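You operate a simulated robot arm through the tools that you are given. There is no shell and no other tool.

The job below is to be done with a simulated two-armed robot. You get a single attempt, and the scene is never put back.

TASK
Carry the black tub with both arms and set it on the brown-edged table top. Then open the first machine lower drawer from the left, take the first machine berry sweet and put it on top of the white paper roll, then shut the drawer. Then fetch the yellow scoop and set it on the flat carton with a blue bar. Then press the floor scale zero key three times. Then press the bench scale tare key three times. Then put the grey oblong tub on the yellow-edged bench top away on the blue-edged bench top. Then take the brown pad and leave it on top of the black tape roll. Then press the blue square button three times. Then shut the right flap of the third aisle carton that stands open. Do these in the order given.

Only the result counts: the job must be done as asked and must still hold three seconds after the hand-in. Knocking over, shifting, dropping, spilling or breaking anything else fails it.

THE ROBOT
Two 7-joint arms with two-finger parallel grippers on one trunk, on a base that drives. Base frame: it is fixed to the floor where the robot stands at the start and does not move with it; the origin is under the middle of the robot, x ahead of it, y to its left, z up; the surface under the hand at the start is at about z = 800. Readings come in mm, degrees, newtons and seconds.
The left shoulder is at the start at [110, 169, 1461], the right one opposite. With the tool pointing down near the work surface each hand reaches from about 380 to 720 mm from the robot's upright axis, wherever it stands, measured 20 degrees to its own side. Places, roughly: bench scale tare key [-4500, 4000, 900]; black tape roll (12x12x8 cm) [-5300, 3800, 800]; black tub (30x23x10 cm) [600, 0, 800]; blue square button [-7500, 3400, 900]; blue-edged bench top [-7500, 3600, 800]; brown pad (11x7x4 cm) [-4700, 5400, 300]; brown-edged table top [-1900, 3600, 800]; first machine berry sweet (4x3x2 cm) [-900, -1400, 600]; first machine lower drawer [-1000, -1600, 700]; flat carton with a blue bar (27x21x2 cm) [4000, -900, 800]; floor scale zero key [-1700, 1100, 700]; grey oblong tub (7x11x5 cm) [-4500, 5400, 800]; right flap of the third aisle carton [-6300, 1200, 400]; white paper roll (8x8x11 cm) [900, 100, 900]; yellow scoop (11x11x11 cm) [-700, -2200, 800]. Payload 1.57 kg a hand.
Tool frame (each hand has its own): the origin (TCP) lies between the finger pads and is the grasp point; the fingertips stand 30 mm ahead of it; z points along the fingers, y is the line along which they close. The gripper opens to 80 mm. The fingers are 17 mm wide and 12 mm thick; the gripper's body (40 by 82 mm) begins 80 mm behind the TCP.
Orientation is that of the tool frame in the base frame, as [roll, pitch, yaw] about the fixed x, y, z axes, in that order (R = Rz(yaw) Ry(pitch) Rx(roll)). With the fingers straight down and closing along the base's y, the tool's x points along the base's -x, its y along +y and its z along -z.

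THE INTERFACE
- The arms move only by the tool servo_tool. It takes "left_steps", "right_steps" or both (then of equal length, played together; a hand with none holds still); each is a list of rows, each an object (a shift or turn left out is 0, a gripper value left out holds the last) with "travel": the shift along the base's x, y, z in units of 400 mm (1.0 is 400 mm), a list of three; "dr": the turn, a rotation vector about the base's x, y, z in units of 90 degrees (1.0 is 90 degrees), a list of three. In form: [{"travel": [dx, dy, dz], "dr": [wx, wy, wz]}, ...]. A call has 1 to 20 rows; each row is the pose to reach, as a shift and turn from the pose commanded when the call began. "left_gripper" and "right_gripper" are, for a hand that has rows, the closure in counts, from 0 (fully open) to 255 (shut), set as the call begins (left out, the last holds). A call with a number of a shift or a turn outside -1 to 1 is refused whole. Each row takes 0.2 s and may step no farther than 50 mm and 8.6 degrees from the row before; otherwise, or with a gripper value out of range, the whole call is refused. A pose out of reach is approached as far as the arm can. The call stops where the force on the tool passes 40 N (or 10 N more than at its start, if that is more) or the arm is blocked; 0.2 s more then pass. The fingers move at their own pace (about 72 mm/s each) and stop on an object; they squeeze with about 26 N. The grip force told is the motor's: it shows also when the fingers shut on nothing. Time passes only in rows, and 0.2 s behind the last, so rows that repeat a pose let the fingers close. The reply holds the time, the measured pose of the TCP, the force on the tool along the base axes, the opening and the grip force, in the units named above and with some noise, with the torque about the TCP (base axes, N m) and any sound that the robot's microphone picked up.
- Cameras (640 x 400 px; columns grow to the right, rows downward): "scene" is now at [155.7, -2, 1636]; the picture's right is [0.11, -0.99, 0.00], its down [-0.76, -0.08, -0.65] and it looks along [0.64, 0.07, -0.76] (base axes); focal length 253 px, centre (320, 200). "left" rides on the left gripper at [72, 7, -122] in its tool frame; the picture's right is [-0.09, 1.00, 0.00], its down [-0.84, -0.08, -0.54] and it looks along [-0.54, -0.05, 0.84] (tool axes); focal length 238 px, centre (320, 200). "right" rides on the right gripper at [72, -7, -122] in its tool frame; the picture's right is [0.09, 1.00, 0.00], its down [-0.84, 0.08, -0.54] and it looks along [-0.54, 0.05, 0.84] (tool axes); focal length 238 px, centre (320, 200). There is no depth. A picture from a camera that has moved, and an enlarged one, comes with that camera's place and axes in the base frame and with its lens. The place of the scene camera against the robot may be out by one fixed shift of up to 18 mm in any direction.
- grab_frame(camera): a new picture of that camera. No time passes.
- lift_body(by): slides the trunk up (or, below 0, down) by that many mm; the arms and the scene camera ride with it, the base frame stays. It gives what a move gives, with no picture.
- roll_base(legs): drives the robot by 1 to 6 legs, each [ahead, left, turn to the left] in mm, mm and degrees, along the robot's own axes; the way and the turn of a leg run together, so that a leg with both is an arc; at most 1500 mm and 180 degrees a leg. The arms and the cameras ride along, it lands a little off, and it stops where it bumps. It gives what a move gives.
- turn_head(pan, tilt): turns the head with the scene camera to pan (to the left, within 86 degrees either way) and tilt (down, from -29 to 69), counted from straight ahead of the robot. It gives what a move gives.
- enlarge(camera, box): a new picture of the part [left, top, right, bottom] of that camera's present view, enlarged. No time passes.
- hand_in(): hands the job in; it is judged then, once.

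Places have to be worked out from the pictures, the camera data and where the tool is seen. Open the grippers and draw the arms clear of the work before you hand the job in, unless the task says otherwise.

The tools are called after "Emit:" as a command line: name --argument value ..., lists and objects as JSON in quotes. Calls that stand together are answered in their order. servo_tool: Moves the arms, as the interface text tells. Its arguments: {"type":"object","properties":{"left_steps":{"type":"array","items":{"type":"object","properties":{"travel":{"type":"array","items":{"type":"number"}},"dr":{"type":"array","items":{"type":"number"}}}}},"left_gripper":{"type":"number"},"right_steps":{"type":"array","items":{"type":"object","properties":{"travel":{"type":"array","items":{"type":"number"}},"dr":{"type":"array","items":{"type":"number"}}}}},"right_gripper":{"type":"number"}},"required":[]} The other tools are called the same way: lift_body (by) slides the trunk up or down; roll_base (legs) drives the base; turn_head (pan, tilt) turns the head that bears the scene camera; grab_frame (camera) takes a picture; enlarge (camera, box) takes an enlarged picture of a part of a camera's view; hand_in () hands the job in.

At the start:

```text
clock: 0.0
left_tcp_pos: [623.8, 372.1, 1118.6]
left_tcp_rot: [-180.0, 0.0, 179.9]
left_wrist_force: [0.2, 0.0, 0.6]
left_wrist_torque: [0.0, -0.01, 0.01]
left_gripper_width: 80.0
left_gripper_force: 0.0
right_tcp_pos: [641.8, -183.2, 1097.6]
right_tcp_rot: [-179.9, -0.1, 179.9]
right_wrist_force: [0.0, -0.3, 0.0]
right_wrist_torque: [0.01, 0.0, -0.02]
right_gripper_width: 80.3
right_gripper_force: 0.1
trunk travel left (down, up): [-775.0, 115.0]
robot x, y, heading: [0.1, -0.2, -0.1]
head pan, tilt: [6.4, 49.7]
```

scene: 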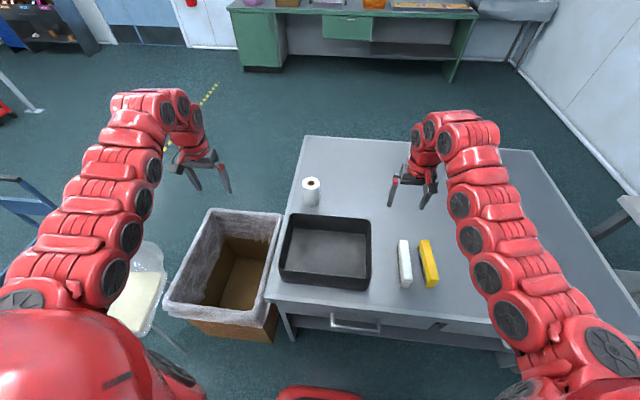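
right: 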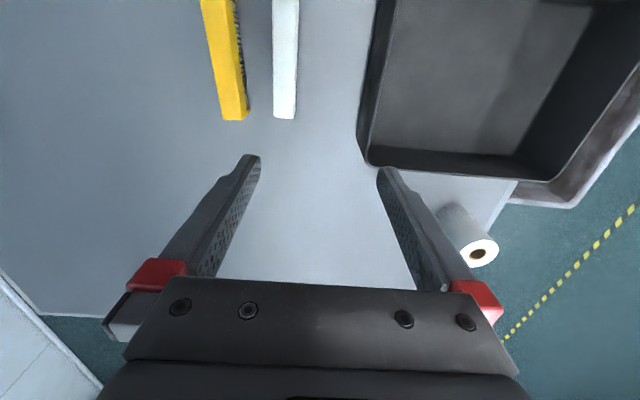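
left: 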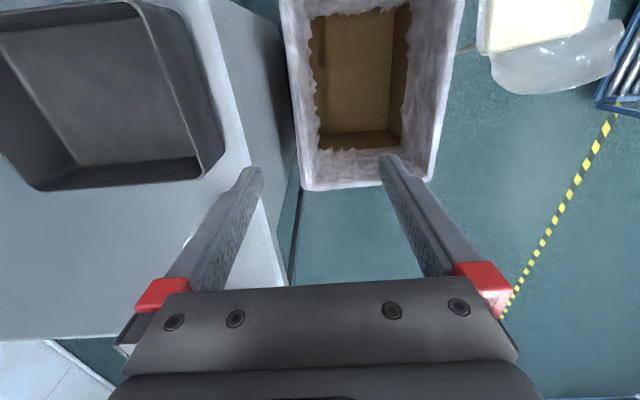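

The tub's rim spans about x 440–700, y −120–165, with the table edge at about x 420. Before anything moves I'll survey the surroundings with the head.

Emit:
turn_head --pan 80 --tilt 20

Emit:
grab_frame --camera "scene"

Emit:
turn_head --pan 30 --tilt 20

Emit:
grab_frame --camera "scene"

Emit:
turn_head --pan -30 --tilt 20

Emit:
grab_frame --camera "scene"

Emit:
turn_head --pan -80 --tilt 20

Emit:
grab_frame --camera "scene"

```text
clock: 1.5
left_tcp_pos: [623.9, 371.2, 1118.7]
left_tcp_rot: [-179.9, 0.0, 180.0]
left_wrist_force: [0.7, 0.0, -0.6]
left_wrist_torque: [0.03, 0.01, -0.03]
left_gripper_width: 79.8
left_gripper_force: 0.1
right_tcp_pos: [643.1, -183.7, 1097.4]
right_tcp_rot: [180.0, -0.1, 180.0]
right_wrist_force: [0.4, -0.2, -0.9]
right_wrist_torque: [0.01, 0.01, 0.0]
right_gripper_width: 79.7
right_gripper_force: 0.2
trunk travel left (down, up): [-775.0, 115.0]
robot x, y, heading: [-0.2, -0.4, 0.0]
head pan, tilt: [80.0, 20.0]
```

```text
taken
camera scene: at [95.2, 81.0, 1681.1], right [0.98, -0.17, 0.0], down [-0.06, -0.34, -0.94], along [0.16, 0.93, -0.34], focal length 253 px, centre (320, 200)
```

scene: 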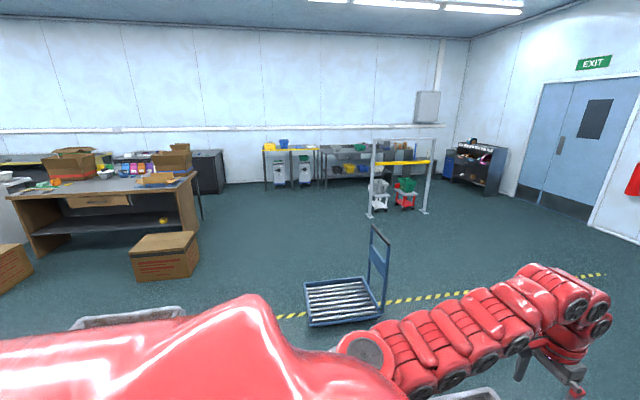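

```text
clock: 2.6
left_tcp_pos: [624.2, 372.8, 1118.3]
left_tcp_rot: [-180.0, 0.0, -179.9]
left_wrist_force: [-0.4, 0.4, -0.2]
left_wrist_torque: [-0.01, 0.03, -0.04]
left_gripper_width: 79.9
left_gripper_force: 0.2
right_tcp_pos: [643.2, -183.6, 1097.9]
right_tcp_rot: [-180.0, 0.0, 180.0]
right_wrist_force: [-0.3, -0.2, -0.7]
right_wrist_torque: [0.01, 0.01, 0.0]
right_gripper_width: 79.7
right_gripper_force: 0.1
trunk travel left (down, up): [-775.0, 115.0]
robot x, y, heading: [1.5, -0.3, -0.1]
head pan, tilt: [30.0, 20.0]
```

```text
taken
camera scene: at [159.5, 36.0, 1681.1], right [0.5, -0.87, 0.0], down [-0.3, -0.17, -0.94], along [0.81, 0.47, -0.34], focal length 253 px, centre (320, 200)
```

scene: 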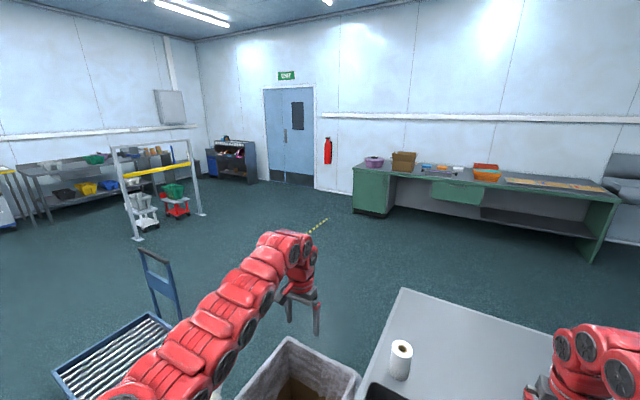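

```text
clock: 3.9
left_tcp_pos: [623.4, 373.0, 1118.5]
left_tcp_rot: [-180.0, -0.1, -180.0]
left_wrist_force: [-0.4, 0.2, 0.6]
left_wrist_torque: [-0.05, -0.04, -0.01]
left_gripper_width: 80.0
left_gripper_force: 0.1
right_tcp_pos: [643.0, -183.5, 1097.9]
right_tcp_rot: [-179.9, -0.1, -180.0]
right_wrist_force: [0.0, 0.3, -0.5]
right_wrist_torque: [0.02, 0.03, 0.01]
right_gripper_width: 80.0
right_gripper_force: 0.1
trunk travel left (down, up): [-775.0, 115.0]
robot x, y, heading: [0.3, -2.1, 0.0]
head pan, tilt: [-30.0, 20.0]
```

```text
taken
camera scene: at [159.6, -57.1, 1681.1], right [-0.5, -0.87, 0.0], down [-0.3, 0.17, -0.94], along [0.81, -0.47, -0.34], focal length 253 px, centre (320, 200)
```

scene: 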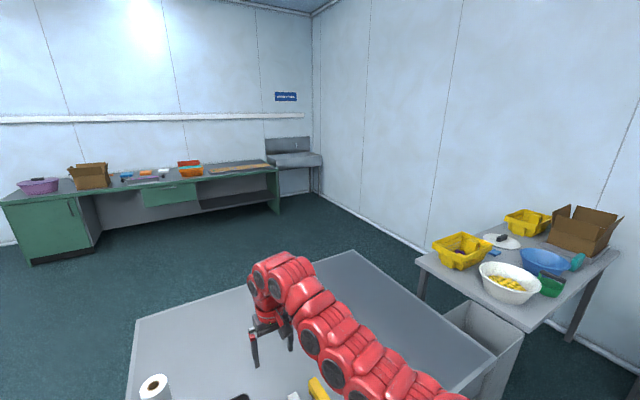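

```text
clock: 5.1
left_tcp_pos: [623.1, 373.4, 1118.0]
left_tcp_rot: [-179.9, 0.0, 180.0]
left_wrist_force: [0.7, -0.4, -0.3]
left_wrist_torque: [-0.04, 0.02, -0.01]
left_gripper_width: 80.2
left_gripper_force: 0.1
right_tcp_pos: [642.2, -184.6, 1097.4]
right_tcp_rot: [-180.0, 0.0, -180.0]
right_wrist_force: [0.0, 0.4, 0.4]
right_wrist_torque: [-0.01, 0.01, 0.0]
right_gripper_width: 79.9
right_gripper_force: 0.0
trunk travel left (down, up): [-775.0, 115.0]
robot x, y, heading: [-1.4, -1.4, 0.2]
head pan, tilt: [-80.0, 20.0]
```

```text
taken
camera scene: at [95.2, -102.4, 1681.2], right [-0.98, -0.17, 0.0], down [-0.06, 0.34, -0.94], along [0.16, -0.93, -0.34], focal length 253 px, centre (320, 200)
```

scene: 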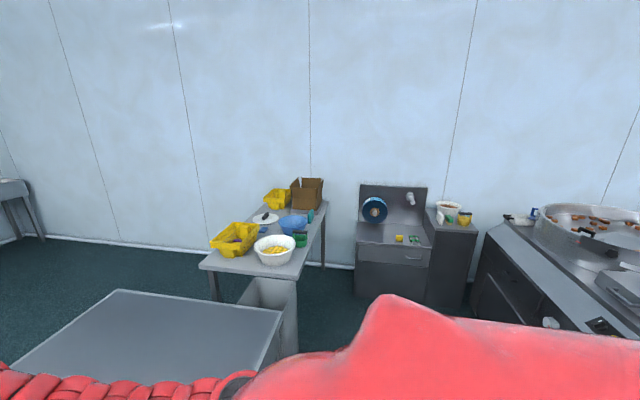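

I'll look at the floor nearer the robot on both sides, down-tilted, to see what limits driving.

Emit:
turn_head --pan -86 --tilt 50

Emit:
grab_frame --camera "scene"

Emit:
turn_head --pan 86 --tilt 50

Emit:
grab_frame --camera "scene"

Emit:
turn_head --pan 0 --tilt 69

Emit:
grab_frame --camera "scene"

```text
clock: 6.1
left_tcp_pos: [623.7, 372.7, 1117.9]
left_tcp_rot: [-180.0, 0.0, -180.0]
left_wrist_force: [1.1, -0.7, -0.1]
left_wrist_torque: [-0.02, 0.03, 0.03]
left_gripper_width: 80.0
left_gripper_force: 0.1
right_tcp_pos: [643.3, -185.4, 1098.3]
right_tcp_rot: [-179.9, -0.1, -180.0]
right_wrist_force: [0.0, 0.6, 0.7]
right_wrist_torque: [0.03, 0.02, -0.01]
right_gripper_width: 80.1
right_gripper_force: 0.2
trunk travel left (down, up): [-775.0, 115.0]
robot x, y, heading: [1.0, 3.3, 0.0]
head pan, tilt: [-85.9, 50.0]
```

```text
taken
camera scene: at [84.4, -87.5, 1635.6], right [-1.0, -0.07, 0.0], down [-0.05, 0.76, -0.64], along [0.05, -0.64, -0.77], focal length 253 px, centre (320, 200)
```

scene: 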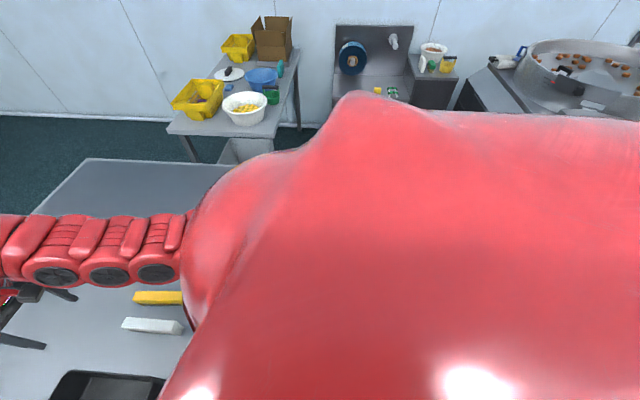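

```text
clock: 8.7
left_tcp_pos: [622.9, 372.2, 1118.5]
left_tcp_rot: [180.0, 0.1, -179.9]
left_wrist_force: [-0.1, 0.0, -0.7]
left_wrist_torque: [-0.03, 0.03, -0.01]
left_gripper_width: 79.9
left_gripper_force: 0.2
right_tcp_pos: [642.6, -184.8, 1098.1]
right_tcp_rot: [179.9, -0.1, 179.9]
right_wrist_force: [-0.1, 0.6, -0.4]
right_wrist_torque: [0.0, -0.03, 0.01]
right_gripper_width: 79.9
right_gripper_force: 0.0
trunk travel left (down, up): [-775.0, 115.0]
robot x, y, heading: [-0.6, 2.1, -0.0]
head pan, tilt: [85.9, 50.0]
```

```text
taken
camera scene: at [84.4, 66.2, 1635.6], right [1.0, -0.07, 0.0], down [-0.05, -0.76, -0.64], along [0.05, 0.64, -0.77], focal length 253 px, centre (320, 200)
```

scene: 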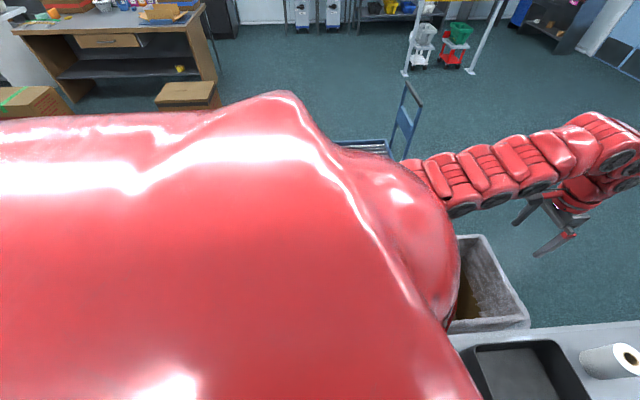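

```text
clock: 10.3
left_tcp_pos: [623.3, 373.4, 1118.4]
left_tcp_rot: [180.0, 0.0, 180.0]
left_wrist_force: [-0.1, 1.0, 0.1]
left_wrist_torque: [-0.04, -0.02, -0.05]
left_gripper_width: 80.1
left_gripper_force: 0.1
right_tcp_pos: [641.7, -184.6, 1098.4]
right_tcp_rot: [179.9, -0.2, 180.0]
right_wrist_force: [-0.6, 0.2, -0.1]
right_wrist_torque: [0.02, -0.01, -0.01]
right_gripper_width: 79.8
right_gripper_force: 0.0
trunk travel left (down, up): [-775.0, 115.0]
robot x, y, heading: [1.3, -1.6, 0.0]
head pan, tilt: [0.0, 68.8]
```

```text
taken
camera scene: at [134.9, -10.6, 1613.6], right [0.0, -1.0, 0.0], down [-0.93, 0.0, -0.36], along [0.36, 0.0, -0.93], focal length 253 px, centre (320, 200)
```

scene: 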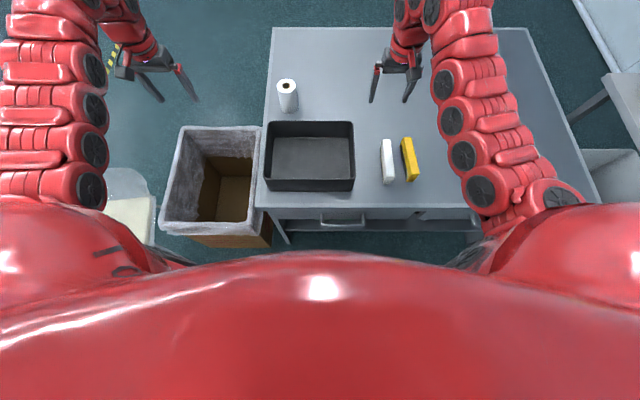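

The downward view shows the tub well; I'll enlarge to find its rim exactly.

Emit:
enlarge --camera "scene" --box '[230, 70, 430, 220]'

Emit:
enlarge --camera "right" --box '[320, 0, 640, 280]'

Emit:
enlarge --camera "left" --box '[0, 0, 320, 280]'

```text
2.67 times, centred on (330, 145) of scene
camera zoom: at [134.9, -10.6, 1613.6], right [0.0, -1.0, 0.0], down [-0.93, 0.0, -0.36], along [0.36, 0.0, -0.93], focal length 676 px, centre (293, 347)
```

zoom: 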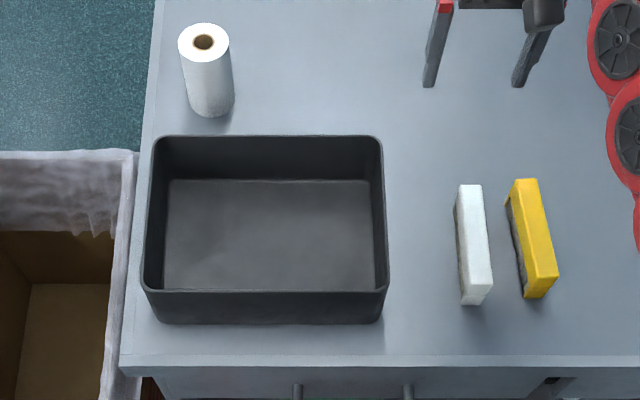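

```text
1.43 times, centred on (480, 140) of right
camera zoom: at [570.9, -191.2, 1219.6], right [-0.09, 1.0, 0.0], down [0.84, 0.08, 0.54], along [0.54, 0.05, -0.84], focal length 340 px, centre (91, 286)
```

zoom: 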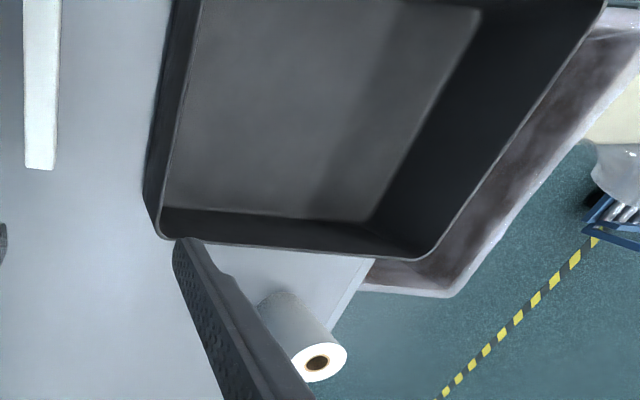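

```text
1.43 times, centred on (160, 140) of left
camera zoom: at [550.7, 378.6, 1239.5], right [0.09, 1.0, 0.0], down [0.84, -0.08, 0.54], along [0.54, -0.05, -0.84], focal length 340 px, centre (549, 286)
```

zoom: 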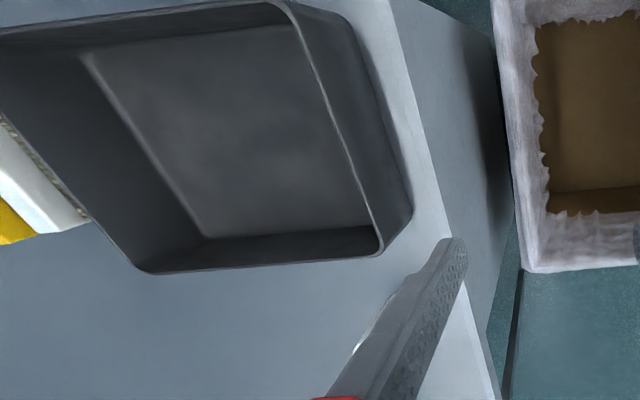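

By triangulating with the wrist cameras, the rim is at z≈900–905, left wall y≈178, right wall y≈−108, x 484–709. I'll hover both hands over the mid-side walls and check.

Emit:
servo_tool --left_steps '[{"travel": [-0.011, -0.08, -0.05]}, {"travel": [-0.022, -0.16, -0.1]}, {"travel": [-0.033, -0.24, -0.15]}, {"travel": [-0.044, -0.32, -0.2]}, {"travel": [-0.055, -0.4, -0.25]}, {"travel": [-0.066, -0.481, -0.295]}]' --right_steps '[{"travel": [-0.019, 0.031, -0.041]}, {"travel": [-0.038, 0.062, -0.082]}, {"travel": [-0.057, 0.093, -0.123]}, {"travel": [-0.076, 0.124, -0.164]}, {"travel": [-0.095, 0.155, -0.205]}, {"travel": [-0.113, 0.185, -0.245]}]' --left_gripper 0 --right_gripper 0

Emit:
grab_frame --camera "left"

Emit:
grab_frame --camera "right"

Emit:
enlarge --camera "scene" --box '[230, 70, 430, 220]'

```text
clock: 11.7
left_tcp_pos: [604.6, 177.5, 982.0]
left_tcp_rot: [180.0, 0.0, -179.9]
left_wrist_force: [0.6, -0.9, 0.9]
left_wrist_torque: [0.02, 0.02, -0.05]
left_gripper_width: 79.9
left_gripper_force: 0.1
left hand out of reach, approached as far as the arm can: row 2, 3, 4, 5, 6
right_tcp_pos: [607.0, -111.4, 983.2]
right_tcp_rot: [179.9, -0.1, -180.0]
right_wrist_force: [-0.6, -0.2, -0.7]
right_wrist_torque: [0.02, -0.02, 0.0]
right_gripper_width: 80.0
right_gripper_force: 0.1
right hand out of reach, approached as far as the arm can: row 1, 2, 3, 4, 5, 6
trunk travel left (down, up): [-775.0, 115.0]
robot x, y, heading: [1.3, 3.5, -0.2]
head pan, tilt: [0.0, 68.8]
```

```text
taken
camera left: at [532.9, 182.8, 1102.1], right [0.09, 1.0, 0.0], down [0.84, -0.08, 0.54], along [0.54, -0.05, -0.84], focal length 238 px, centre (320, 200)
```

left: 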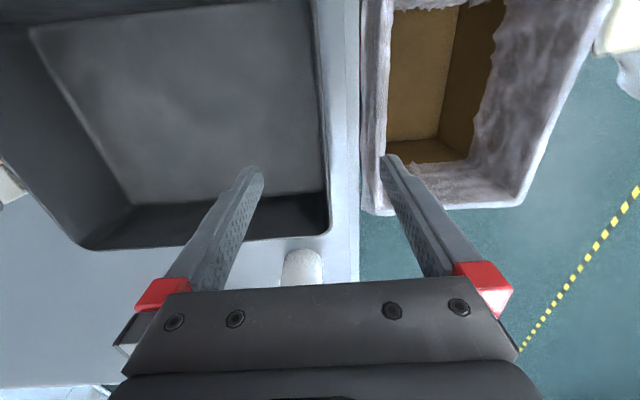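

```text
taken
camera right: at [535.2, -118.3, 1105.2], right [-0.09, 1.0, 0.0], down [0.84, 0.08, 0.54], along [0.54, 0.05, -0.84], focal length 238 px, centre (320, 200)
```

right: 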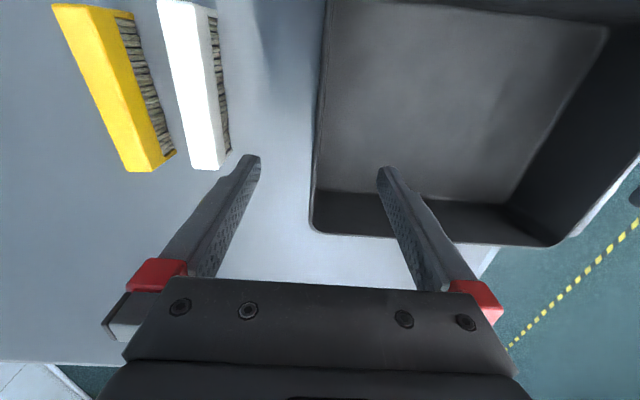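

```text
2.67 times, centred on (330, 145) of scene
camera zoom: at [133.9, -14.2, 1613.6], right [0.0, -1.0, 0.0], down [-0.93, 0.0, -0.36], along [0.36, 0.0, -0.93], focal length 676 px, centre (293, 347)
```

zoom: 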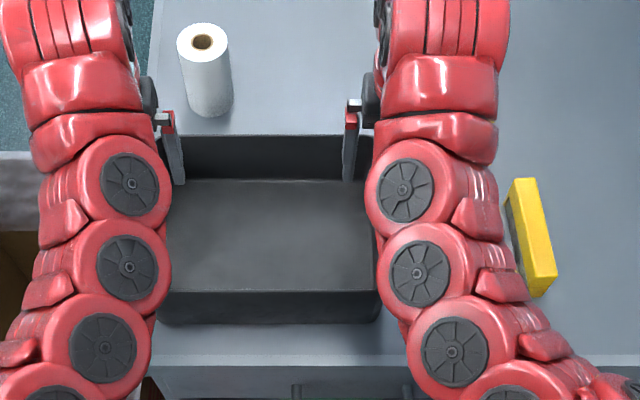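

Both walls sit midway between the fingers (rim y≈179 and −113). Reach was limited by height, so I'll descend part way and check what the commanded base is.

Emit:
servo_tool --left_steps '[{"travel": [0, 0, -0.07]}, {"travel": [0, 0, -0.14]}, {"travel": [0, 0, -0.2]}, {"travel": [0, 0, -0.2]}]' --right_steps '[{"travel": [0, 0, -0.07]}, {"travel": [0, 0, -0.14]}, {"travel": [0, 0, -0.2]}, {"travel": [0, 0, -0.2]}]'

Emit:
grab_frame --camera "left"

Emit:
grab_frame --camera "right"

```text
clock: 12.7
left_tcp_pos: [607.3, 180.2, 900.5]
left_tcp_rot: [180.0, 0.0, 180.0]
left_wrist_force: [-0.5, 0.2, 0.3]
left_wrist_torque: [-0.02, -0.01, -0.01]
left_gripper_width: 79.8
left_gripper_force: 0.1
right_tcp_pos: [608.7, -108.5, 905.2]
right_tcp_rot: [-180.0, 0.0, -180.0]
right_wrist_force: [-0.4, 0.1, 0.5]
right_wrist_torque: [-0.01, 0.0, 0.01]
right_gripper_width: 80.1
right_gripper_force: 0.1
trunk travel left (down, up): [-775.0, 115.0]
robot x, y, heading: [-1.7, -0.9, -0.1]
head pan, tilt: [0.0, 68.8]
```

```text
taken
camera left: at [534.5, 186.3, 1021.3], right [0.09, 1.0, 0.0], down [0.84, -0.08, 0.54], along [0.54, -0.05, -0.84], focal length 238 px, centre (320, 200)
```

left: 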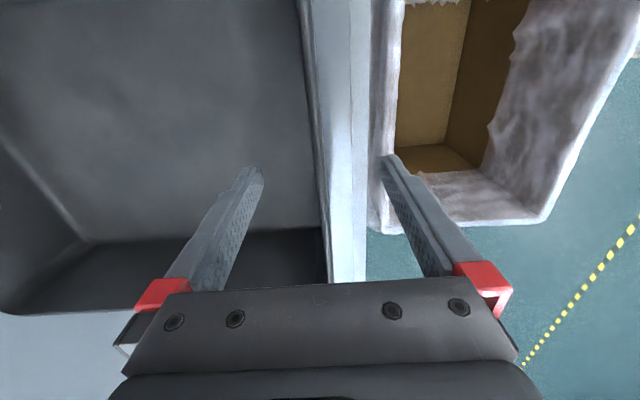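

```text
taken
camera right: at [535.3, -115.7, 1025.9], right [-0.09, 1.0, 0.0], down [0.84, 0.08, 0.54], along [0.54, 0.05, -0.84], focal length 238 px, centre (320, 200)
```

right: 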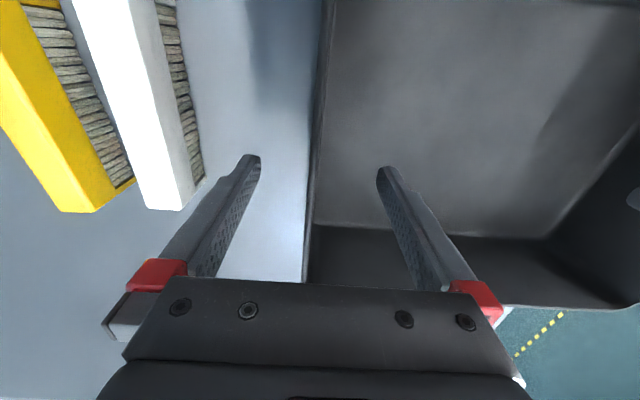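

The commanded base equals the reached pose. I'll lower to z≈882 with x≈598, then close both grippers on the walls.

Emit:
servo_tool --left_steps '[{"travel": [-0.012, 0, -0.025]}, {"travel": [-0.024, 0, -0.047]}, {"travel": [-0.024, 0, -0.047]}]' --right_steps '[{"travel": [-0.013, 0, -0.03]}, {"travel": [-0.026, 0, -0.057]}, {"travel": [-0.026, 0, -0.057]}]'

Emit:
servo_tool --left_steps '[{"travel": [0, 0, 0]}, {"travel": [0, 0, 0]}, {"travel": [0, 0, 0]}, {"travel": [0, 0, 0]}, {"travel": [0, 0, 0]}]' --right_steps '[{"travel": [0, 0, 0]}, {"travel": [0, 0, 0]}, {"travel": [0, 0, 0]}, {"travel": [0, 0, 0]}, {"travel": [0, 0, 0]}]' --left_gripper 255 --right_gripper 255

Emit:
grab_frame --camera "left"

Emit:
grab_frame --camera "right"

```text
clock: 13.5
left_tcp_pos: [598.4, 181.2, 881.1]
left_tcp_rot: [179.9, 0.0, -179.9]
left_wrist_force: [0.7, 0.6, -0.6]
left_wrist_torque: [-0.01, 0.03, 0.03]
left_gripper_width: 79.8
left_gripper_force: 0.0
right_tcp_pos: [596.5, -109.0, 882.3]
right_tcp_rot: [-180.0, -0.1, -180.0]
right_wrist_force: [0.2, -0.2, -0.2]
right_wrist_torque: [-0.03, 0.02, -0.02]
right_gripper_width: 80.1
right_gripper_force: 0.0
trunk travel left (down, up): [-775.0, 115.0]
robot x, y, heading: [1.6, 0.6, 0.1]
head pan, tilt: [0.0, 68.8]
```

```text
clock: 14.7
left_tcp_pos: [596.8, 183.0, 881.1]
left_tcp_rot: [179.7, 0.0, -179.9]
left_wrist_force: [0.4, 23.5, -0.7]
left_wrist_torque: [-0.77, -0.03, -0.12]
left_gripper_width: 4.8
left_gripper_force: 25.0
right_tcp_pos: [597.0, -110.9, 881.8]
right_tcp_rot: [-179.7, 0.0, 179.7]
right_wrist_force: [-1.2, -25.8, 2.2]
right_wrist_torque: [0.73, 0.14, 0.15]
right_gripper_width: 4.8
right_gripper_force: 25.5
trunk travel left (down, up): [-775.0, 115.0]
robot x, y, heading: [-1.2, 1.5, -0.1]
head pan, tilt: [0.0, 68.8]
```

```text
taken
camera left: at [524.9, 188.5, 1003.0], right [0.09, 1.0, 0.0], down [0.84, -0.08, 0.54], along [0.54, -0.04, -0.84], focal length 238 px, centre (320, 200)
```

left: 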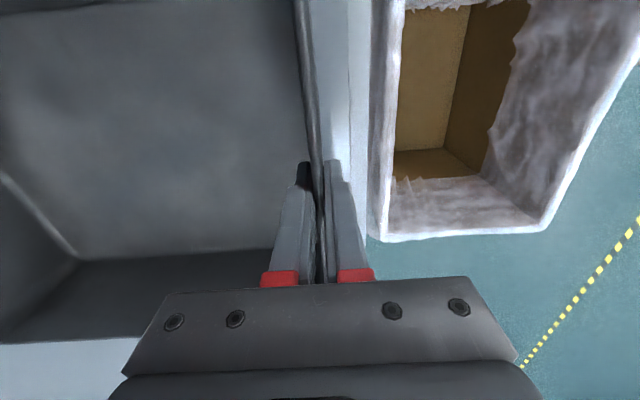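

```text
taken
camera right: at [525.2, -117.5, 1003.4], right [-0.09, 1.0, 0.0], down [0.84, 0.08, 0.54], along [0.54, 0.04, -0.84], focal length 238 px, centre (320, 200)
```

right: 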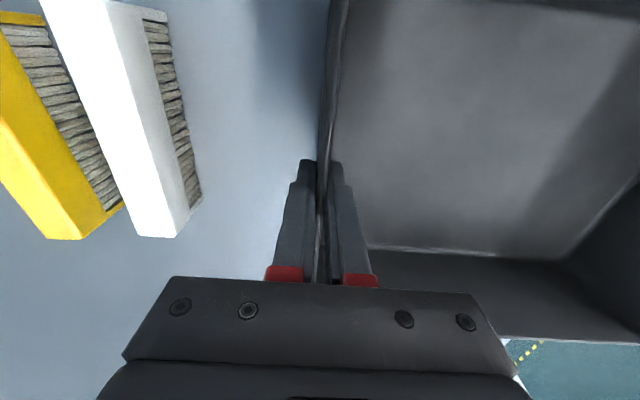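

Both walls are gripped (4.8 mm), but there is ~24 N of inward squeeze; I'll ease the hands outward 2–3 mm to relieve it.

Emit:
servo_tool --left_steps '[{"travel": [0, 0.005, 0]}, {"travel": [0, 0.005, 0]}]' --right_steps '[{"travel": [0, -0.005, 0]}, {"travel": [0, -0.005, 0]}]'

```text
clock: 15.3
left_tcp_pos: [597.4, 183.9, 880.8]
left_tcp_rot: [180.0, 0.1, -179.9]
left_wrist_force: [-0.3, 21.5, 0.4]
left_wrist_torque: [-0.33, -0.01, -0.11]
left_gripper_width: 5.0
left_gripper_force: 25.6
right_tcp_pos: [596.2, -110.5, 881.9]
right_tcp_rot: [-179.9, 0.0, -179.9]
right_wrist_force: [-1.0, -21.8, 0.7]
right_wrist_torque: [0.35, -0.36, -0.02]
right_gripper_width: 4.8
right_gripper_force: 25.2
trunk travel left (down, up): [-775.0, 115.0]
robot x, y, heading: [-3.2, -1.6, 0.1]
head pan, tilt: [0.0, 68.8]
```

Emit:
servo_tool --left_steps '[{"travel": [0, 0.01, 0]}, {"travel": [0, 0.015, 0]}, {"travel": [0, 0.015, 0]}]' --right_steps '[{"travel": [0, -0.01, 0]}, {"travel": [0, -0.015, 0]}, {"travel": [0, -0.015, 0]}]'

```text
clock: 16.1
left_tcp_pos: [597.0, 183.7, 881.3]
left_tcp_rot: [-179.6, -0.1, 179.5]
left_wrist_force: [0.0, -28.9, 1.8]
left_wrist_torque: [0.83, -0.31, 0.18]
left_gripper_width: 4.9
left_gripper_force: 25.7
right_tcp_pos: [596.0, -110.7, 881.1]
right_tcp_rot: [179.6, 0.1, -179.6]
right_wrist_force: [1.6, 31.8, 0.2]
right_wrist_torque: [-0.77, -0.33, -0.3]
right_gripper_width: 5.2
right_gripper_force: 25.2
trunk travel left (down, up): [-775.0, 115.0]
robot x, y, heading: [1.7, -1.7, 0.1]
head pan, tilt: [0.0, 68.8]
```

Over-corrected to an outward pull of ~30 N; I'll back off about 3 mm each.

Emit:
servo_tool --left_steps '[{"travel": [0, -0.0085, 0]}, {"travel": [0, -0.0085, 0]}]' --right_steps '[{"travel": [0, 0.0085, 0]}, {"travel": [0, 0.0085, 0]}]'

```text
clock: 16.7
left_tcp_pos: [597.8, 183.4, 882.2]
left_tcp_rot: [-179.8, -0.1, 179.8]
left_wrist_force: [-0.9, -30.4, 2.4]
left_wrist_torque: [0.7, 0.78, 0.06]
left_gripper_width: 4.9
left_gripper_force: 25.4
right_tcp_pos: [595.9, -111.6, 882.6]
right_tcp_rot: [179.8, -0.2, -179.8]
right_wrist_force: [0.2, 30.8, 0.8]
right_wrist_torque: [-0.74, 0.18, -0.17]
right_gripper_width: 5.0
right_gripper_force: 25.3
trunk travel left (down, up): [-775.0, 115.0]
robot x, y, heading: [-1.1, -1.2, 0.2]
head pan, tilt: [0.0, 68.8]
```

Emit:
servo_tool --left_steps '[{"travel": [0, -0.005, 0]}, {"travel": [0, -0.005, 0]}, {"travel": [0, -0.005, 0]}]' --right_steps '[{"travel": [0, 0.005, 0]}, {"travel": [0, 0.005, 0]}, {"travel": [0, 0.005, 0]}]'

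```text
clock: 17.5
left_tcp_pos: [597.5, 183.4, 882.8]
left_tcp_rot: [180.0, 0.0, -180.0]
left_wrist_force: [-0.5, -19.2, 0.1]
left_wrist_torque: [0.08, 0.19, -0.05]
left_gripper_width: 4.9
left_gripper_force: 25.3
right_tcp_pos: [597.0, -111.5, 882.0]
right_tcp_rot: [-180.0, -0.1, 180.0]
right_wrist_force: [-2.4, 19.4, 5.3]
right_wrist_torque: [0.0, 0.72, -0.07]
right_gripper_width: 5.1
right_gripper_force: 25.0
trunk travel left (down, up): [-775.0, 115.0]
robot x, y, heading: [-3.3, 2.4, -0.1]
head pan, tilt: [0.0, 68.8]
```

Emit:
servo_tool --left_steps '[{"travel": [0, -0.003, 0]}, {"travel": [0, -0.003, 0]}, {"travel": [0, -0.003, 0]}]' --right_steps '[{"travel": [0, 0.003, 0]}, {"travel": [0, 0.003, 0]}, {"travel": [0, 0.003, 0]}]'

Emit:
lift_body --by 20

Emit:
enlarge --camera "scene" --box '[230, 70, 430, 220]'

```text
clock: 18.3
left_tcp_pos: [596.9, 183.4, 881.9]
left_tcp_rot: [179.9, 0.0, -179.9]
left_wrist_force: [-0.7, -3.0, -0.4]
left_wrist_torque: [-0.39, 0.43, -0.1]
left_gripper_width: 5.0
left_gripper_force: 25.5
right_tcp_pos: [596.4, -110.8, 882.4]
right_tcp_rot: [-179.9, 0.0, 179.9]
right_wrist_force: [-1.5, 3.7, 6.8]
right_wrist_torque: [0.59, 0.72, 0.13]
right_gripper_width: 4.6
right_gripper_force: 25.1
trunk travel left (down, up): [-775.0, 115.0]
robot x, y, heading: [-1.8, -1.1, -0.2]
head pan, tilt: [0.0, 68.8]
```

```text
clock: 18.9
left_tcp_pos: [597.0, 183.1, 903.3]
left_tcp_rot: [179.9, 0.1, -179.9]
left_wrist_force: [-1.7, 3.8, 5.8]
left_wrist_torque: [-0.17, 0.56, -0.11]
left_gripper_width: 4.4
left_gripper_force: 25.0
right_tcp_pos: [595.7, -112.4, 902.9]
right_tcp_rot: [-179.9, 0.1, 179.9]
right_wrist_force: [-1.0, -4.3, 7.6]
right_wrist_torque: [0.05, 0.74, 0.0]
right_gripper_width: 4.5
right_gripper_force: 25.7
trunk travel left (down, up): [-795.0, 95.0]
robot x, y, heading: [0.6, 0.5, 0.1]
head pan, tilt: [0.0, 68.8]
```

```text
2.67 times, centred on (330, 145) of scene
camera zoom: at [132.9, -11.0, 1634.2], right [0.0, -1.0, 0.0], down [-0.93, 0.0, -0.36], along [0.36, 0.0, -0.93], focal length 676 px, centre (293, 347)
```

zoom: 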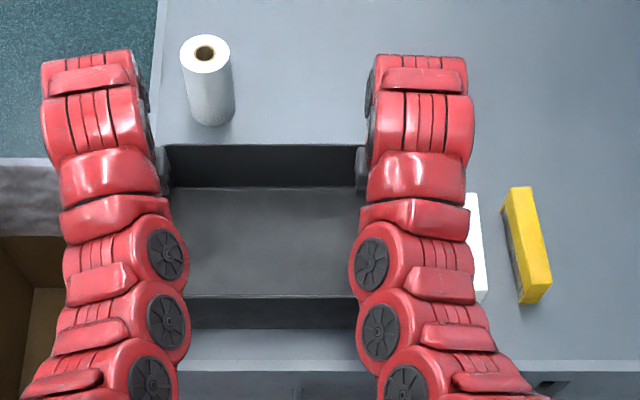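

The tub appears to be rising (about 13 N shared). I'll lift the trunk another 80 mm and verify.

Emit:
lift_body --by 80

Emit:
grab_frame --camera "scene"

Emit:
grab_frame --camera "left"

```text
clock: 20.1
left_tcp_pos: [597.7, 182.8, 980.7]
left_tcp_rot: [179.9, 0.0, 180.0]
left_wrist_force: [-1.3, 16.0, -2.9]
left_wrist_torque: [0.1, -0.03, -0.12]
left_gripper_width: 4.8
left_gripper_force: 25.7
right_tcp_pos: [597.1, -112.5, 981.3]
right_tcp_rot: [-179.9, -0.1, 179.9]
right_wrist_force: [0.5, -15.5, -2.9]
right_wrist_torque: [-0.14, 0.02, 0.01]
right_gripper_width: 4.8
right_gripper_force: 25.5
trunk travel left (down, up): [-875.0, 15.0]
robot x, y, heading: [1.5, 0.2, 0.2]
head pan, tilt: [0.0, 68.8]
```

```text
taken
camera scene: at [135.4, -10.7, 1713.5], right [0.0, -1.0, 0.0], down [-0.93, 0.0, -0.36], along [0.36, 0.0, -0.93], focal length 253 px, centre (320, 200)
```

scene: 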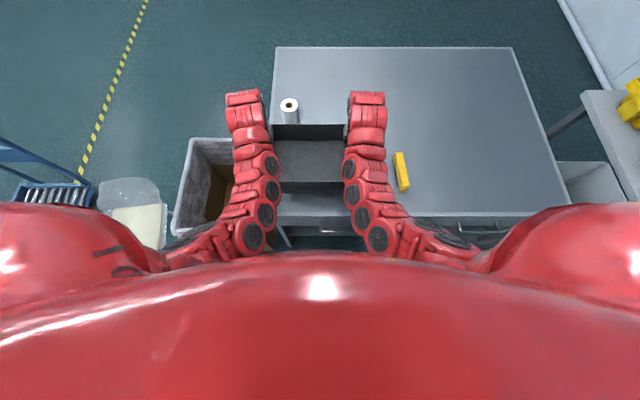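

```text
taken
camera left: at [525.1, 188.8, 1102.7], right [0.09, 1.0, 0.0], down [0.84, -0.08, 0.54], along [0.54, -0.05, -0.84], focal length 238 px, centre (320, 200)
```

left: 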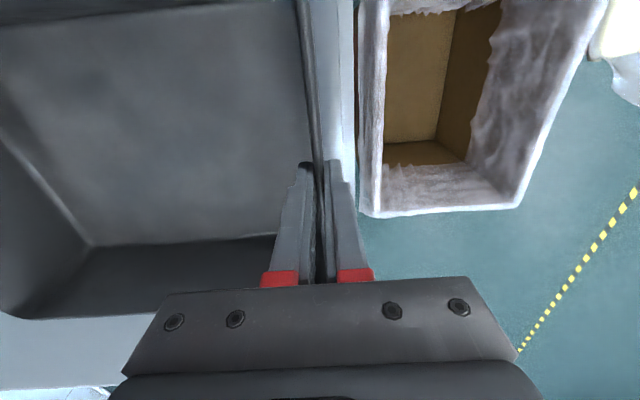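

The tub is up (≈0.6 kg). I'll back off 250 mm from the table and turn left partly to look at what lies behind.

Emit:
roll_base --legs '[[-250, 0, 0], [0, 0, 60]]'

Emit:
turn_head --pan 60 --tilt 25

Emit:
grab_frame --camera "scene"

Emit:
turn_head --pan 0 --tilt 35

Emit:
grab_frame --camera "scene"

```text
clock: 24.6
left_tcp_pos: [-115.4, 611.3, 981.1]
left_tcp_rot: [179.8, -0.2, -119.4]
left_wrist_force: [-20.3, 11.8, -2.6]
left_wrist_torque: [-0.01, 0.13, -0.09]
left_gripper_width: 4.6
left_gripper_force: 25.2
right_tcp_pos: [141.8, 465.7, 982.0]
right_tcp_rot: [-179.8, -0.2, -119.6]
right_wrist_force: [21.2, -10.8, -3.6]
right_wrist_torque: [-0.07, -0.18, -0.01]
right_gripper_width: 4.8
right_gripper_force: 25.1
trunk travel left (down, up): [-875.0, 15.0]
robot x, y, heading: [-249.1, -4.3, 60.7]
head pan, tilt: [0.0, 68.8]
```

```text
clock: 25.9
left_tcp_pos: [-114.7, 611.1, 981.0]
left_tcp_rot: [179.9, -0.2, -119.3]
left_wrist_force: [-2.1, 1.1, -2.0]
left_wrist_torque: [-0.15, -0.15, -0.06]
left_gripper_width: 4.7
left_gripper_force: 25.3
right_tcp_pos: [141.2, 465.6, 981.4]
right_tcp_rot: [-179.9, -0.1, -119.4]
right_wrist_force: [1.9, -1.0, -3.3]
right_wrist_torque: [0.12, 0.17, 0.01]
right_gripper_width: 5.1
right_gripper_force: 24.6
trunk travel left (down, up): [-875.0, 15.0]
robot x, y, heading: [-249.5, -1.5, 60.7]
head pan, tilt: [60.0, 25.0]
```

```text
taken
camera scene: at [-257.4, 139.3, 1772.9], right [0.86, 0.51, 0.0], down [0.21, -0.37, -0.91], along [-0.46, 0.78, -0.42], focal length 253 px, centre (320, 200)
```

scene: 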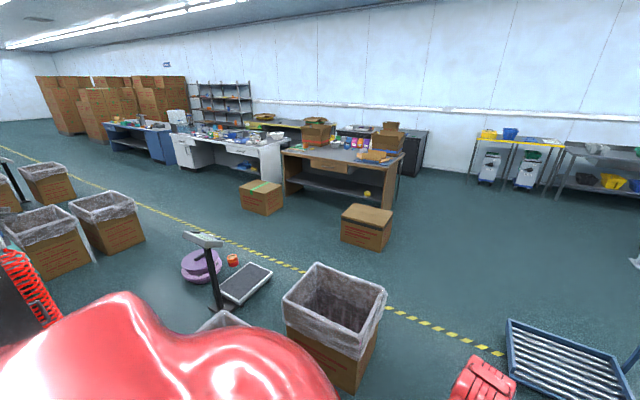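

```text
clock: 27.2
left_tcp_pos: [-114.6, 610.0, 982.6]
left_tcp_rot: [179.8, -0.1, -119.3]
left_wrist_force: [-1.6, 1.1, -3.1]
left_wrist_torque: [-0.14, -0.19, -0.08]
left_gripper_width: 4.8
left_gripper_force: 24.7
right_tcp_pos: [140.3, 465.1, 981.5]
right_tcp_rot: [-179.8, -0.1, -119.4]
right_wrist_force: [1.6, -0.8, -3.1]
right_wrist_torque: [0.07, 0.18, 0.05]
right_gripper_width: 5.1
right_gripper_force: 24.7
trunk travel left (down, up): [-875.0, 15.0]
robot x, y, heading: [-250.1, -1.6, 60.4]
head pan, tilt: [0.0, 35.0]
```

```text
taken
camera scene: at [-167.4, 136.6, 1757.2], right [0.87, -0.49, 0.0], down [-0.28, -0.5, -0.82], along [0.4, 0.71, -0.57], focal length 253 px, centre (320, 200)
```

scene: 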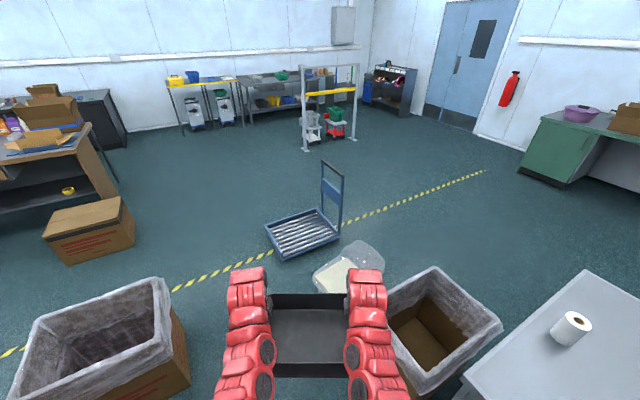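

I can map the floor: bin ahead-left spans x≈−1025…−480 (y 975–1370), dolly from x≈283 (y≥1520), cartons near the brown table. I'll face +y, line up at x≈−110 and go up the gap part way.

Emit:
roll_base --legs '[[0, 0, 29.6], [0, -140, 0], [700, 0, 0]]'

Emit:
grab_frame --camera "scene"

Emit:
turn_head --pan 60 --tilt 40

Emit:
grab_frame --camera "scene"

```text
clock: 33.4
left_tcp_pos: [-305.0, 1294.3, 982.4]
left_tcp_rot: [179.8, -0.2, -89.3]
left_wrist_force: [-2.9, 0.1, -2.9]
left_wrist_torque: [-0.02, -0.21, -0.06]
left_gripper_width: 4.7
left_gripper_force: 25.4
right_tcp_pos: [-9.6, 1297.6, 981.8]
right_tcp_rot: [-179.9, -0.1, -89.5]
right_wrist_force: [3.7, 0.4, -2.6]
right_wrist_torque: [0.03, 0.15, 0.0]
right_gripper_width: 4.9
right_gripper_force: 25.1
trunk travel left (down, up): [-875.0, 15.0]
robot x, y, heading: [-113.5, 700.8, 90.6]
head pan, tilt: [0.0, 35.0]
```

```text
taken
camera scene: at [-117.9, 856.8, 1757.3], right [1.0, 0.01, 0.0], down [0.01, -0.57, -0.82], along [-0.01, 0.82, -0.57], focal length 253 px, centre (320, 200)
```

scene: 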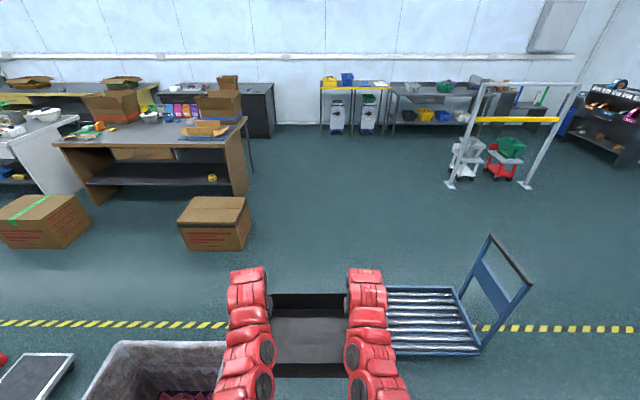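

```text
clock: 34.7
left_tcp_pos: [-303.9, 1294.7, 979.9]
left_tcp_rot: [179.9, -0.1, -89.4]
left_wrist_force: [-0.7, 0.4, -3.5]
left_wrist_torque: [-0.11, -0.22, -0.03]
left_gripper_width: 4.8
left_gripper_force: 25.6
right_tcp_pos: [-8.9, 1297.6, 981.1]
right_tcp_rot: [-179.8, -0.1, -89.4]
right_wrist_force: [1.0, 1.3, -1.6]
right_wrist_torque: [0.05, 0.24, 0.02]
right_gripper_width: 4.6
right_gripper_force: 25.4
trunk travel left (down, up): [-875.0, 15.0]
robot x, y, heading: [-111.4, 704.2, 90.5]
head pan, tilt: [60.0, 40.0]
```

```text
taken
camera scene: at [-191.0, 811.4, 1749.6], right [0.49, 0.87, 0.0], down [0.56, -0.32, -0.77], along [-0.67, 0.38, -0.64], focal length 253 px, centre (320, 200)
```

scene: 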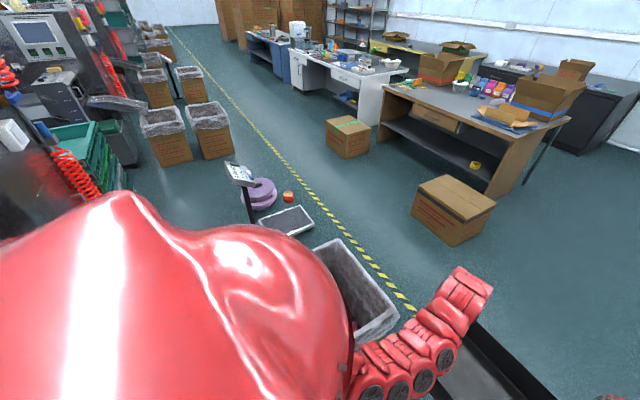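

C1 carton spans x −1430…−848, y≥2550 (300 high); scale platform reaches y≈1630; table front edge at y≈3205. I'll go to y≈2080 and strafe left to x≈−1950 in front of the brown table.

Emit:
roll_base --legs '[[1375, 0, -0.5], [0, 920, 0], [0, 920, 0]]'

Emit:
turn_head --pan 0 --tilt 35

Emit:
grab_frame --camera "scene"

```text
clock: 50.4
left_tcp_pos: [-2162.3, 2634.8, 980.3]
left_tcp_rot: [179.8, -0.1, -88.8]
left_wrist_force: [-0.8, -0.8, -3.3]
left_wrist_torque: [0.02, -0.22, -0.1]
left_gripper_width: 4.7
left_gripper_force: 25.1
right_tcp_pos: [-1867.2, 2641.2, 981.3]
right_tcp_rot: [-179.7, -0.1, -88.9]
right_wrist_force: [1.5, 0.2, -3.3]
right_wrist_torque: [-0.04, 0.19, 0.01]
right_gripper_width: 4.8
right_gripper_force: 25.3
trunk travel left (down, up): [-875.0, 15.0]
robot x, y, heading: [-1966.0, 2042.0, 91.1]
head pan, tilt: [60.0, 40.0]
```

```text
clock: 51.7
left_tcp_pos: [-2162.2, 2635.4, 981.5]
left_tcp_rot: [179.8, -0.1, -88.8]
left_wrist_force: [-0.4, -0.2, -3.0]
left_wrist_torque: [-0.05, -0.18, -0.08]
left_gripper_width: 4.7
left_gripper_force: 24.9
right_tcp_pos: [-1868.8, 2639.5, 981.1]
right_tcp_rot: [-179.9, -0.1, -88.9]
right_wrist_force: [0.5, 0.9, -3.2]
right_wrist_torque: [0.01, 0.24, 0.01]
right_gripper_width: 4.8
right_gripper_force: 25.5
trunk travel left (down, up): [-875.0, 15.0]
robot x, y, heading: [-1967.3, 2042.7, 91.1]
head pan, tilt: [0.0, 35.0]
```

```text
taken
camera scene: at [-1973.0, 2199.7, 1757.2], right [1.0, 0.02, 0.0], down [0.01, -0.57, -0.82], along [-0.02, 0.82, -0.57], focal length 253 px, centre (320, 200)
```

scene: 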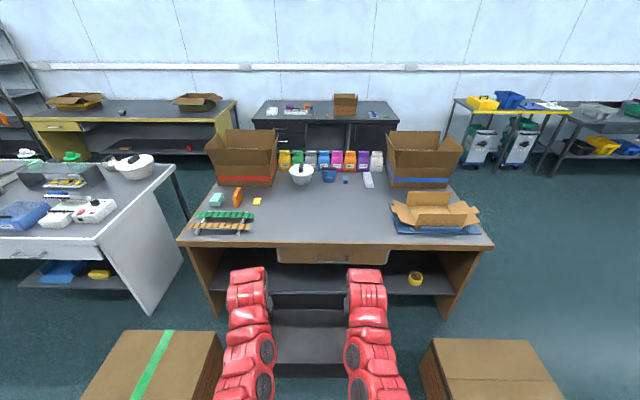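

The table's middle front is clear (x −2350…−1600, y 3200–3800). I'll drive ahead 705 mm so that the tub is over about (−1975, 3345).

Emit:
roll_base --legs '[[705, 0, -1.1]]'

Emit:
turn_head --pan 0 --tilt 60

Emit:
grab_frame --camera "scene"

Emit:
grab_frame --camera "left"

Emit:
grab_frame --camera "right"

```text
clock: 55.6
left_tcp_pos: [-2154.9, 3347.1, 981.5]
left_tcp_rot: [179.9, -0.1, -90.1]
left_wrist_force: [-0.9, -0.6, -2.8]
left_wrist_torque: [-0.02, -0.22, -0.07]
left_gripper_width: 4.7
left_gripper_force: 25.2
right_tcp_pos: [-1860.1, 3346.7, 981.5]
right_tcp_rot: [-179.8, -0.1, -90.3]
right_wrist_force: [0.8, 0.6, -3.7]
right_wrist_torque: [-0.04, 0.18, 0.04]
right_gripper_width: 5.1
right_gripper_force: 25.5
trunk travel left (down, up): [-875.0, 15.0]
robot x, y, heading: [-1975.0, 2749.7, 89.8]
head pan, tilt: [0.0, 35.0]
```

```text
clock: 56.5
left_tcp_pos: [-2156.0, 3348.9, 980.9]
left_tcp_rot: [179.8, -0.2, -90.0]
left_wrist_force: [-1.1, 0.3, -3.0]
left_wrist_torque: [-0.09, -0.26, -0.02]
left_gripper_width: 4.6
left_gripper_force: 25.2
right_tcp_pos: [-1860.2, 3347.9, 980.9]
right_tcp_rot: [-179.8, -0.1, -90.3]
right_wrist_force: [0.9, 0.7, -3.3]
right_wrist_torque: [0.02, 0.25, 0.05]
right_gripper_width: 5.0
right_gripper_force: 25.1
trunk travel left (down, up): [-875.0, 15.0]
robot x, y, heading: [-1976.1, 2748.1, 89.8]
head pan, tilt: [0.0, 60.0]
```

```text
taken
camera scene: at [-1974.7, 2887.3, 1723.0], right [1.0, 0.0, 0.0], down [0.0, -0.87, -0.5], along [0.0, 0.5, -0.87], focal length 253 px, centre (320, 200)
```

scene: 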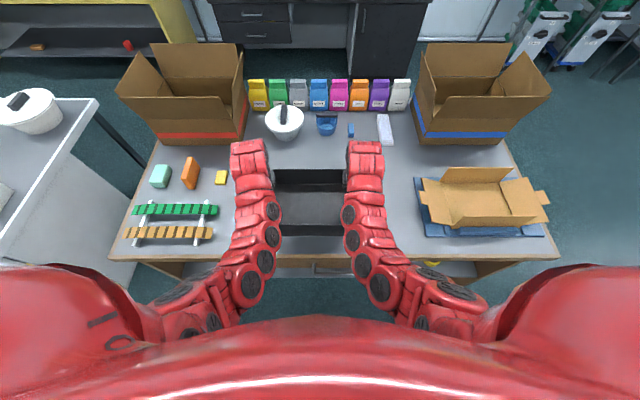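

```text
taken
camera left: at [-2162.3, 3275.7, 1102.7], right [-1.0, 0.09, 0.0], down [0.08, 0.84, 0.54], along [0.05, 0.54, -0.84], focal length 238 px, centre (320, 200)
```

left: 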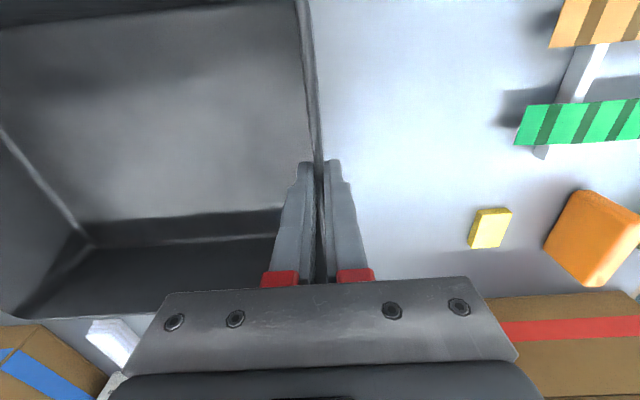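

```text
taken
camera right: at [-1854.2, 3274.9, 1102.8], right [-1.0, -0.09, 0.0], down [-0.07, 0.84, 0.54], along [-0.04, 0.54, -0.84], focal length 238 px, centre (320, 200)
```

right: 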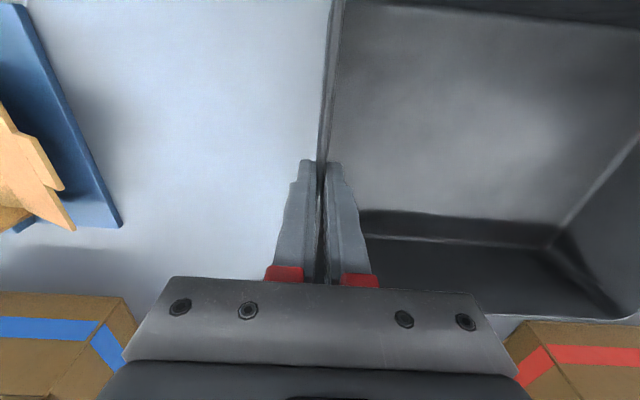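

Clear space confirmed. I'll lower the trunk 80 mm, then finish with the arms until contact.

Emit:
lift_body --by -80

Emit:
servo_tool --left_steps '[{"travel": [0, 0, -0.012]}, {"travel": [0, 0, -0.024]}, {"travel": [0, 0, -0.036]}]' --right_steps '[{"travel": [0, 0, -0.012]}, {"travel": [0, 0, -0.024]}, {"travel": [0, 0, -0.036]}]'

```text
clock: 57.6
left_tcp_pos: [-2156.3, 3346.9, 903.9]
left_tcp_rot: [179.9, 0.0, -90.1]
left_wrist_force: [-0.8, -0.5, 7.0]
left_wrist_torque: [0.4, -0.22, -0.06]
left_gripper_width: 4.5
left_gripper_force: 25.1
right_tcp_pos: [-1860.5, 3345.7, 904.2]
right_tcp_rot: [-179.7, 0.1, -90.3]
right_wrist_force: [0.6, 0.3, 6.8]
right_wrist_torque: [0.45, 0.22, -0.01]
right_gripper_width: 4.5
right_gripper_force: 25.5
trunk travel left (down, up): [-795.0, 95.0]
robot x, y, heading: [-1972.3, 2750.6, 89.8]
head pan, tilt: [0.0, 60.0]
```

```text
clock: 58.3
left_tcp_pos: [-2154.8, 3345.7, 896.7]
left_tcp_rot: [179.8, 0.4, -90.2]
left_wrist_force: [0.5, -7.7, 23.0]
left_wrist_torque: [-0.94, -0.16, -0.13]
left_gripper_width: 5.0
left_gripper_force: 24.7
right_tcp_pos: [-1859.6, 3344.6, 893.7]
right_tcp_rot: [-179.9, 0.5, -90.3]
right_wrist_force: [1.3, -3.8, 18.0]
right_wrist_torque: [-0.29, 0.36, 0.05]
right_gripper_width: 5.0
right_gripper_force: 25.4
trunk travel left (down, up): [-795.0, 95.0]
robot x, y, heading: [-1974.8, 2747.2, 89.7]
head pan, tilt: [0.0, 60.0]
stopped in row 3 (left hand): the force on the tool passed its limit at 45 N (the readings are from after the stop); the commanded pose is now the measured one
```

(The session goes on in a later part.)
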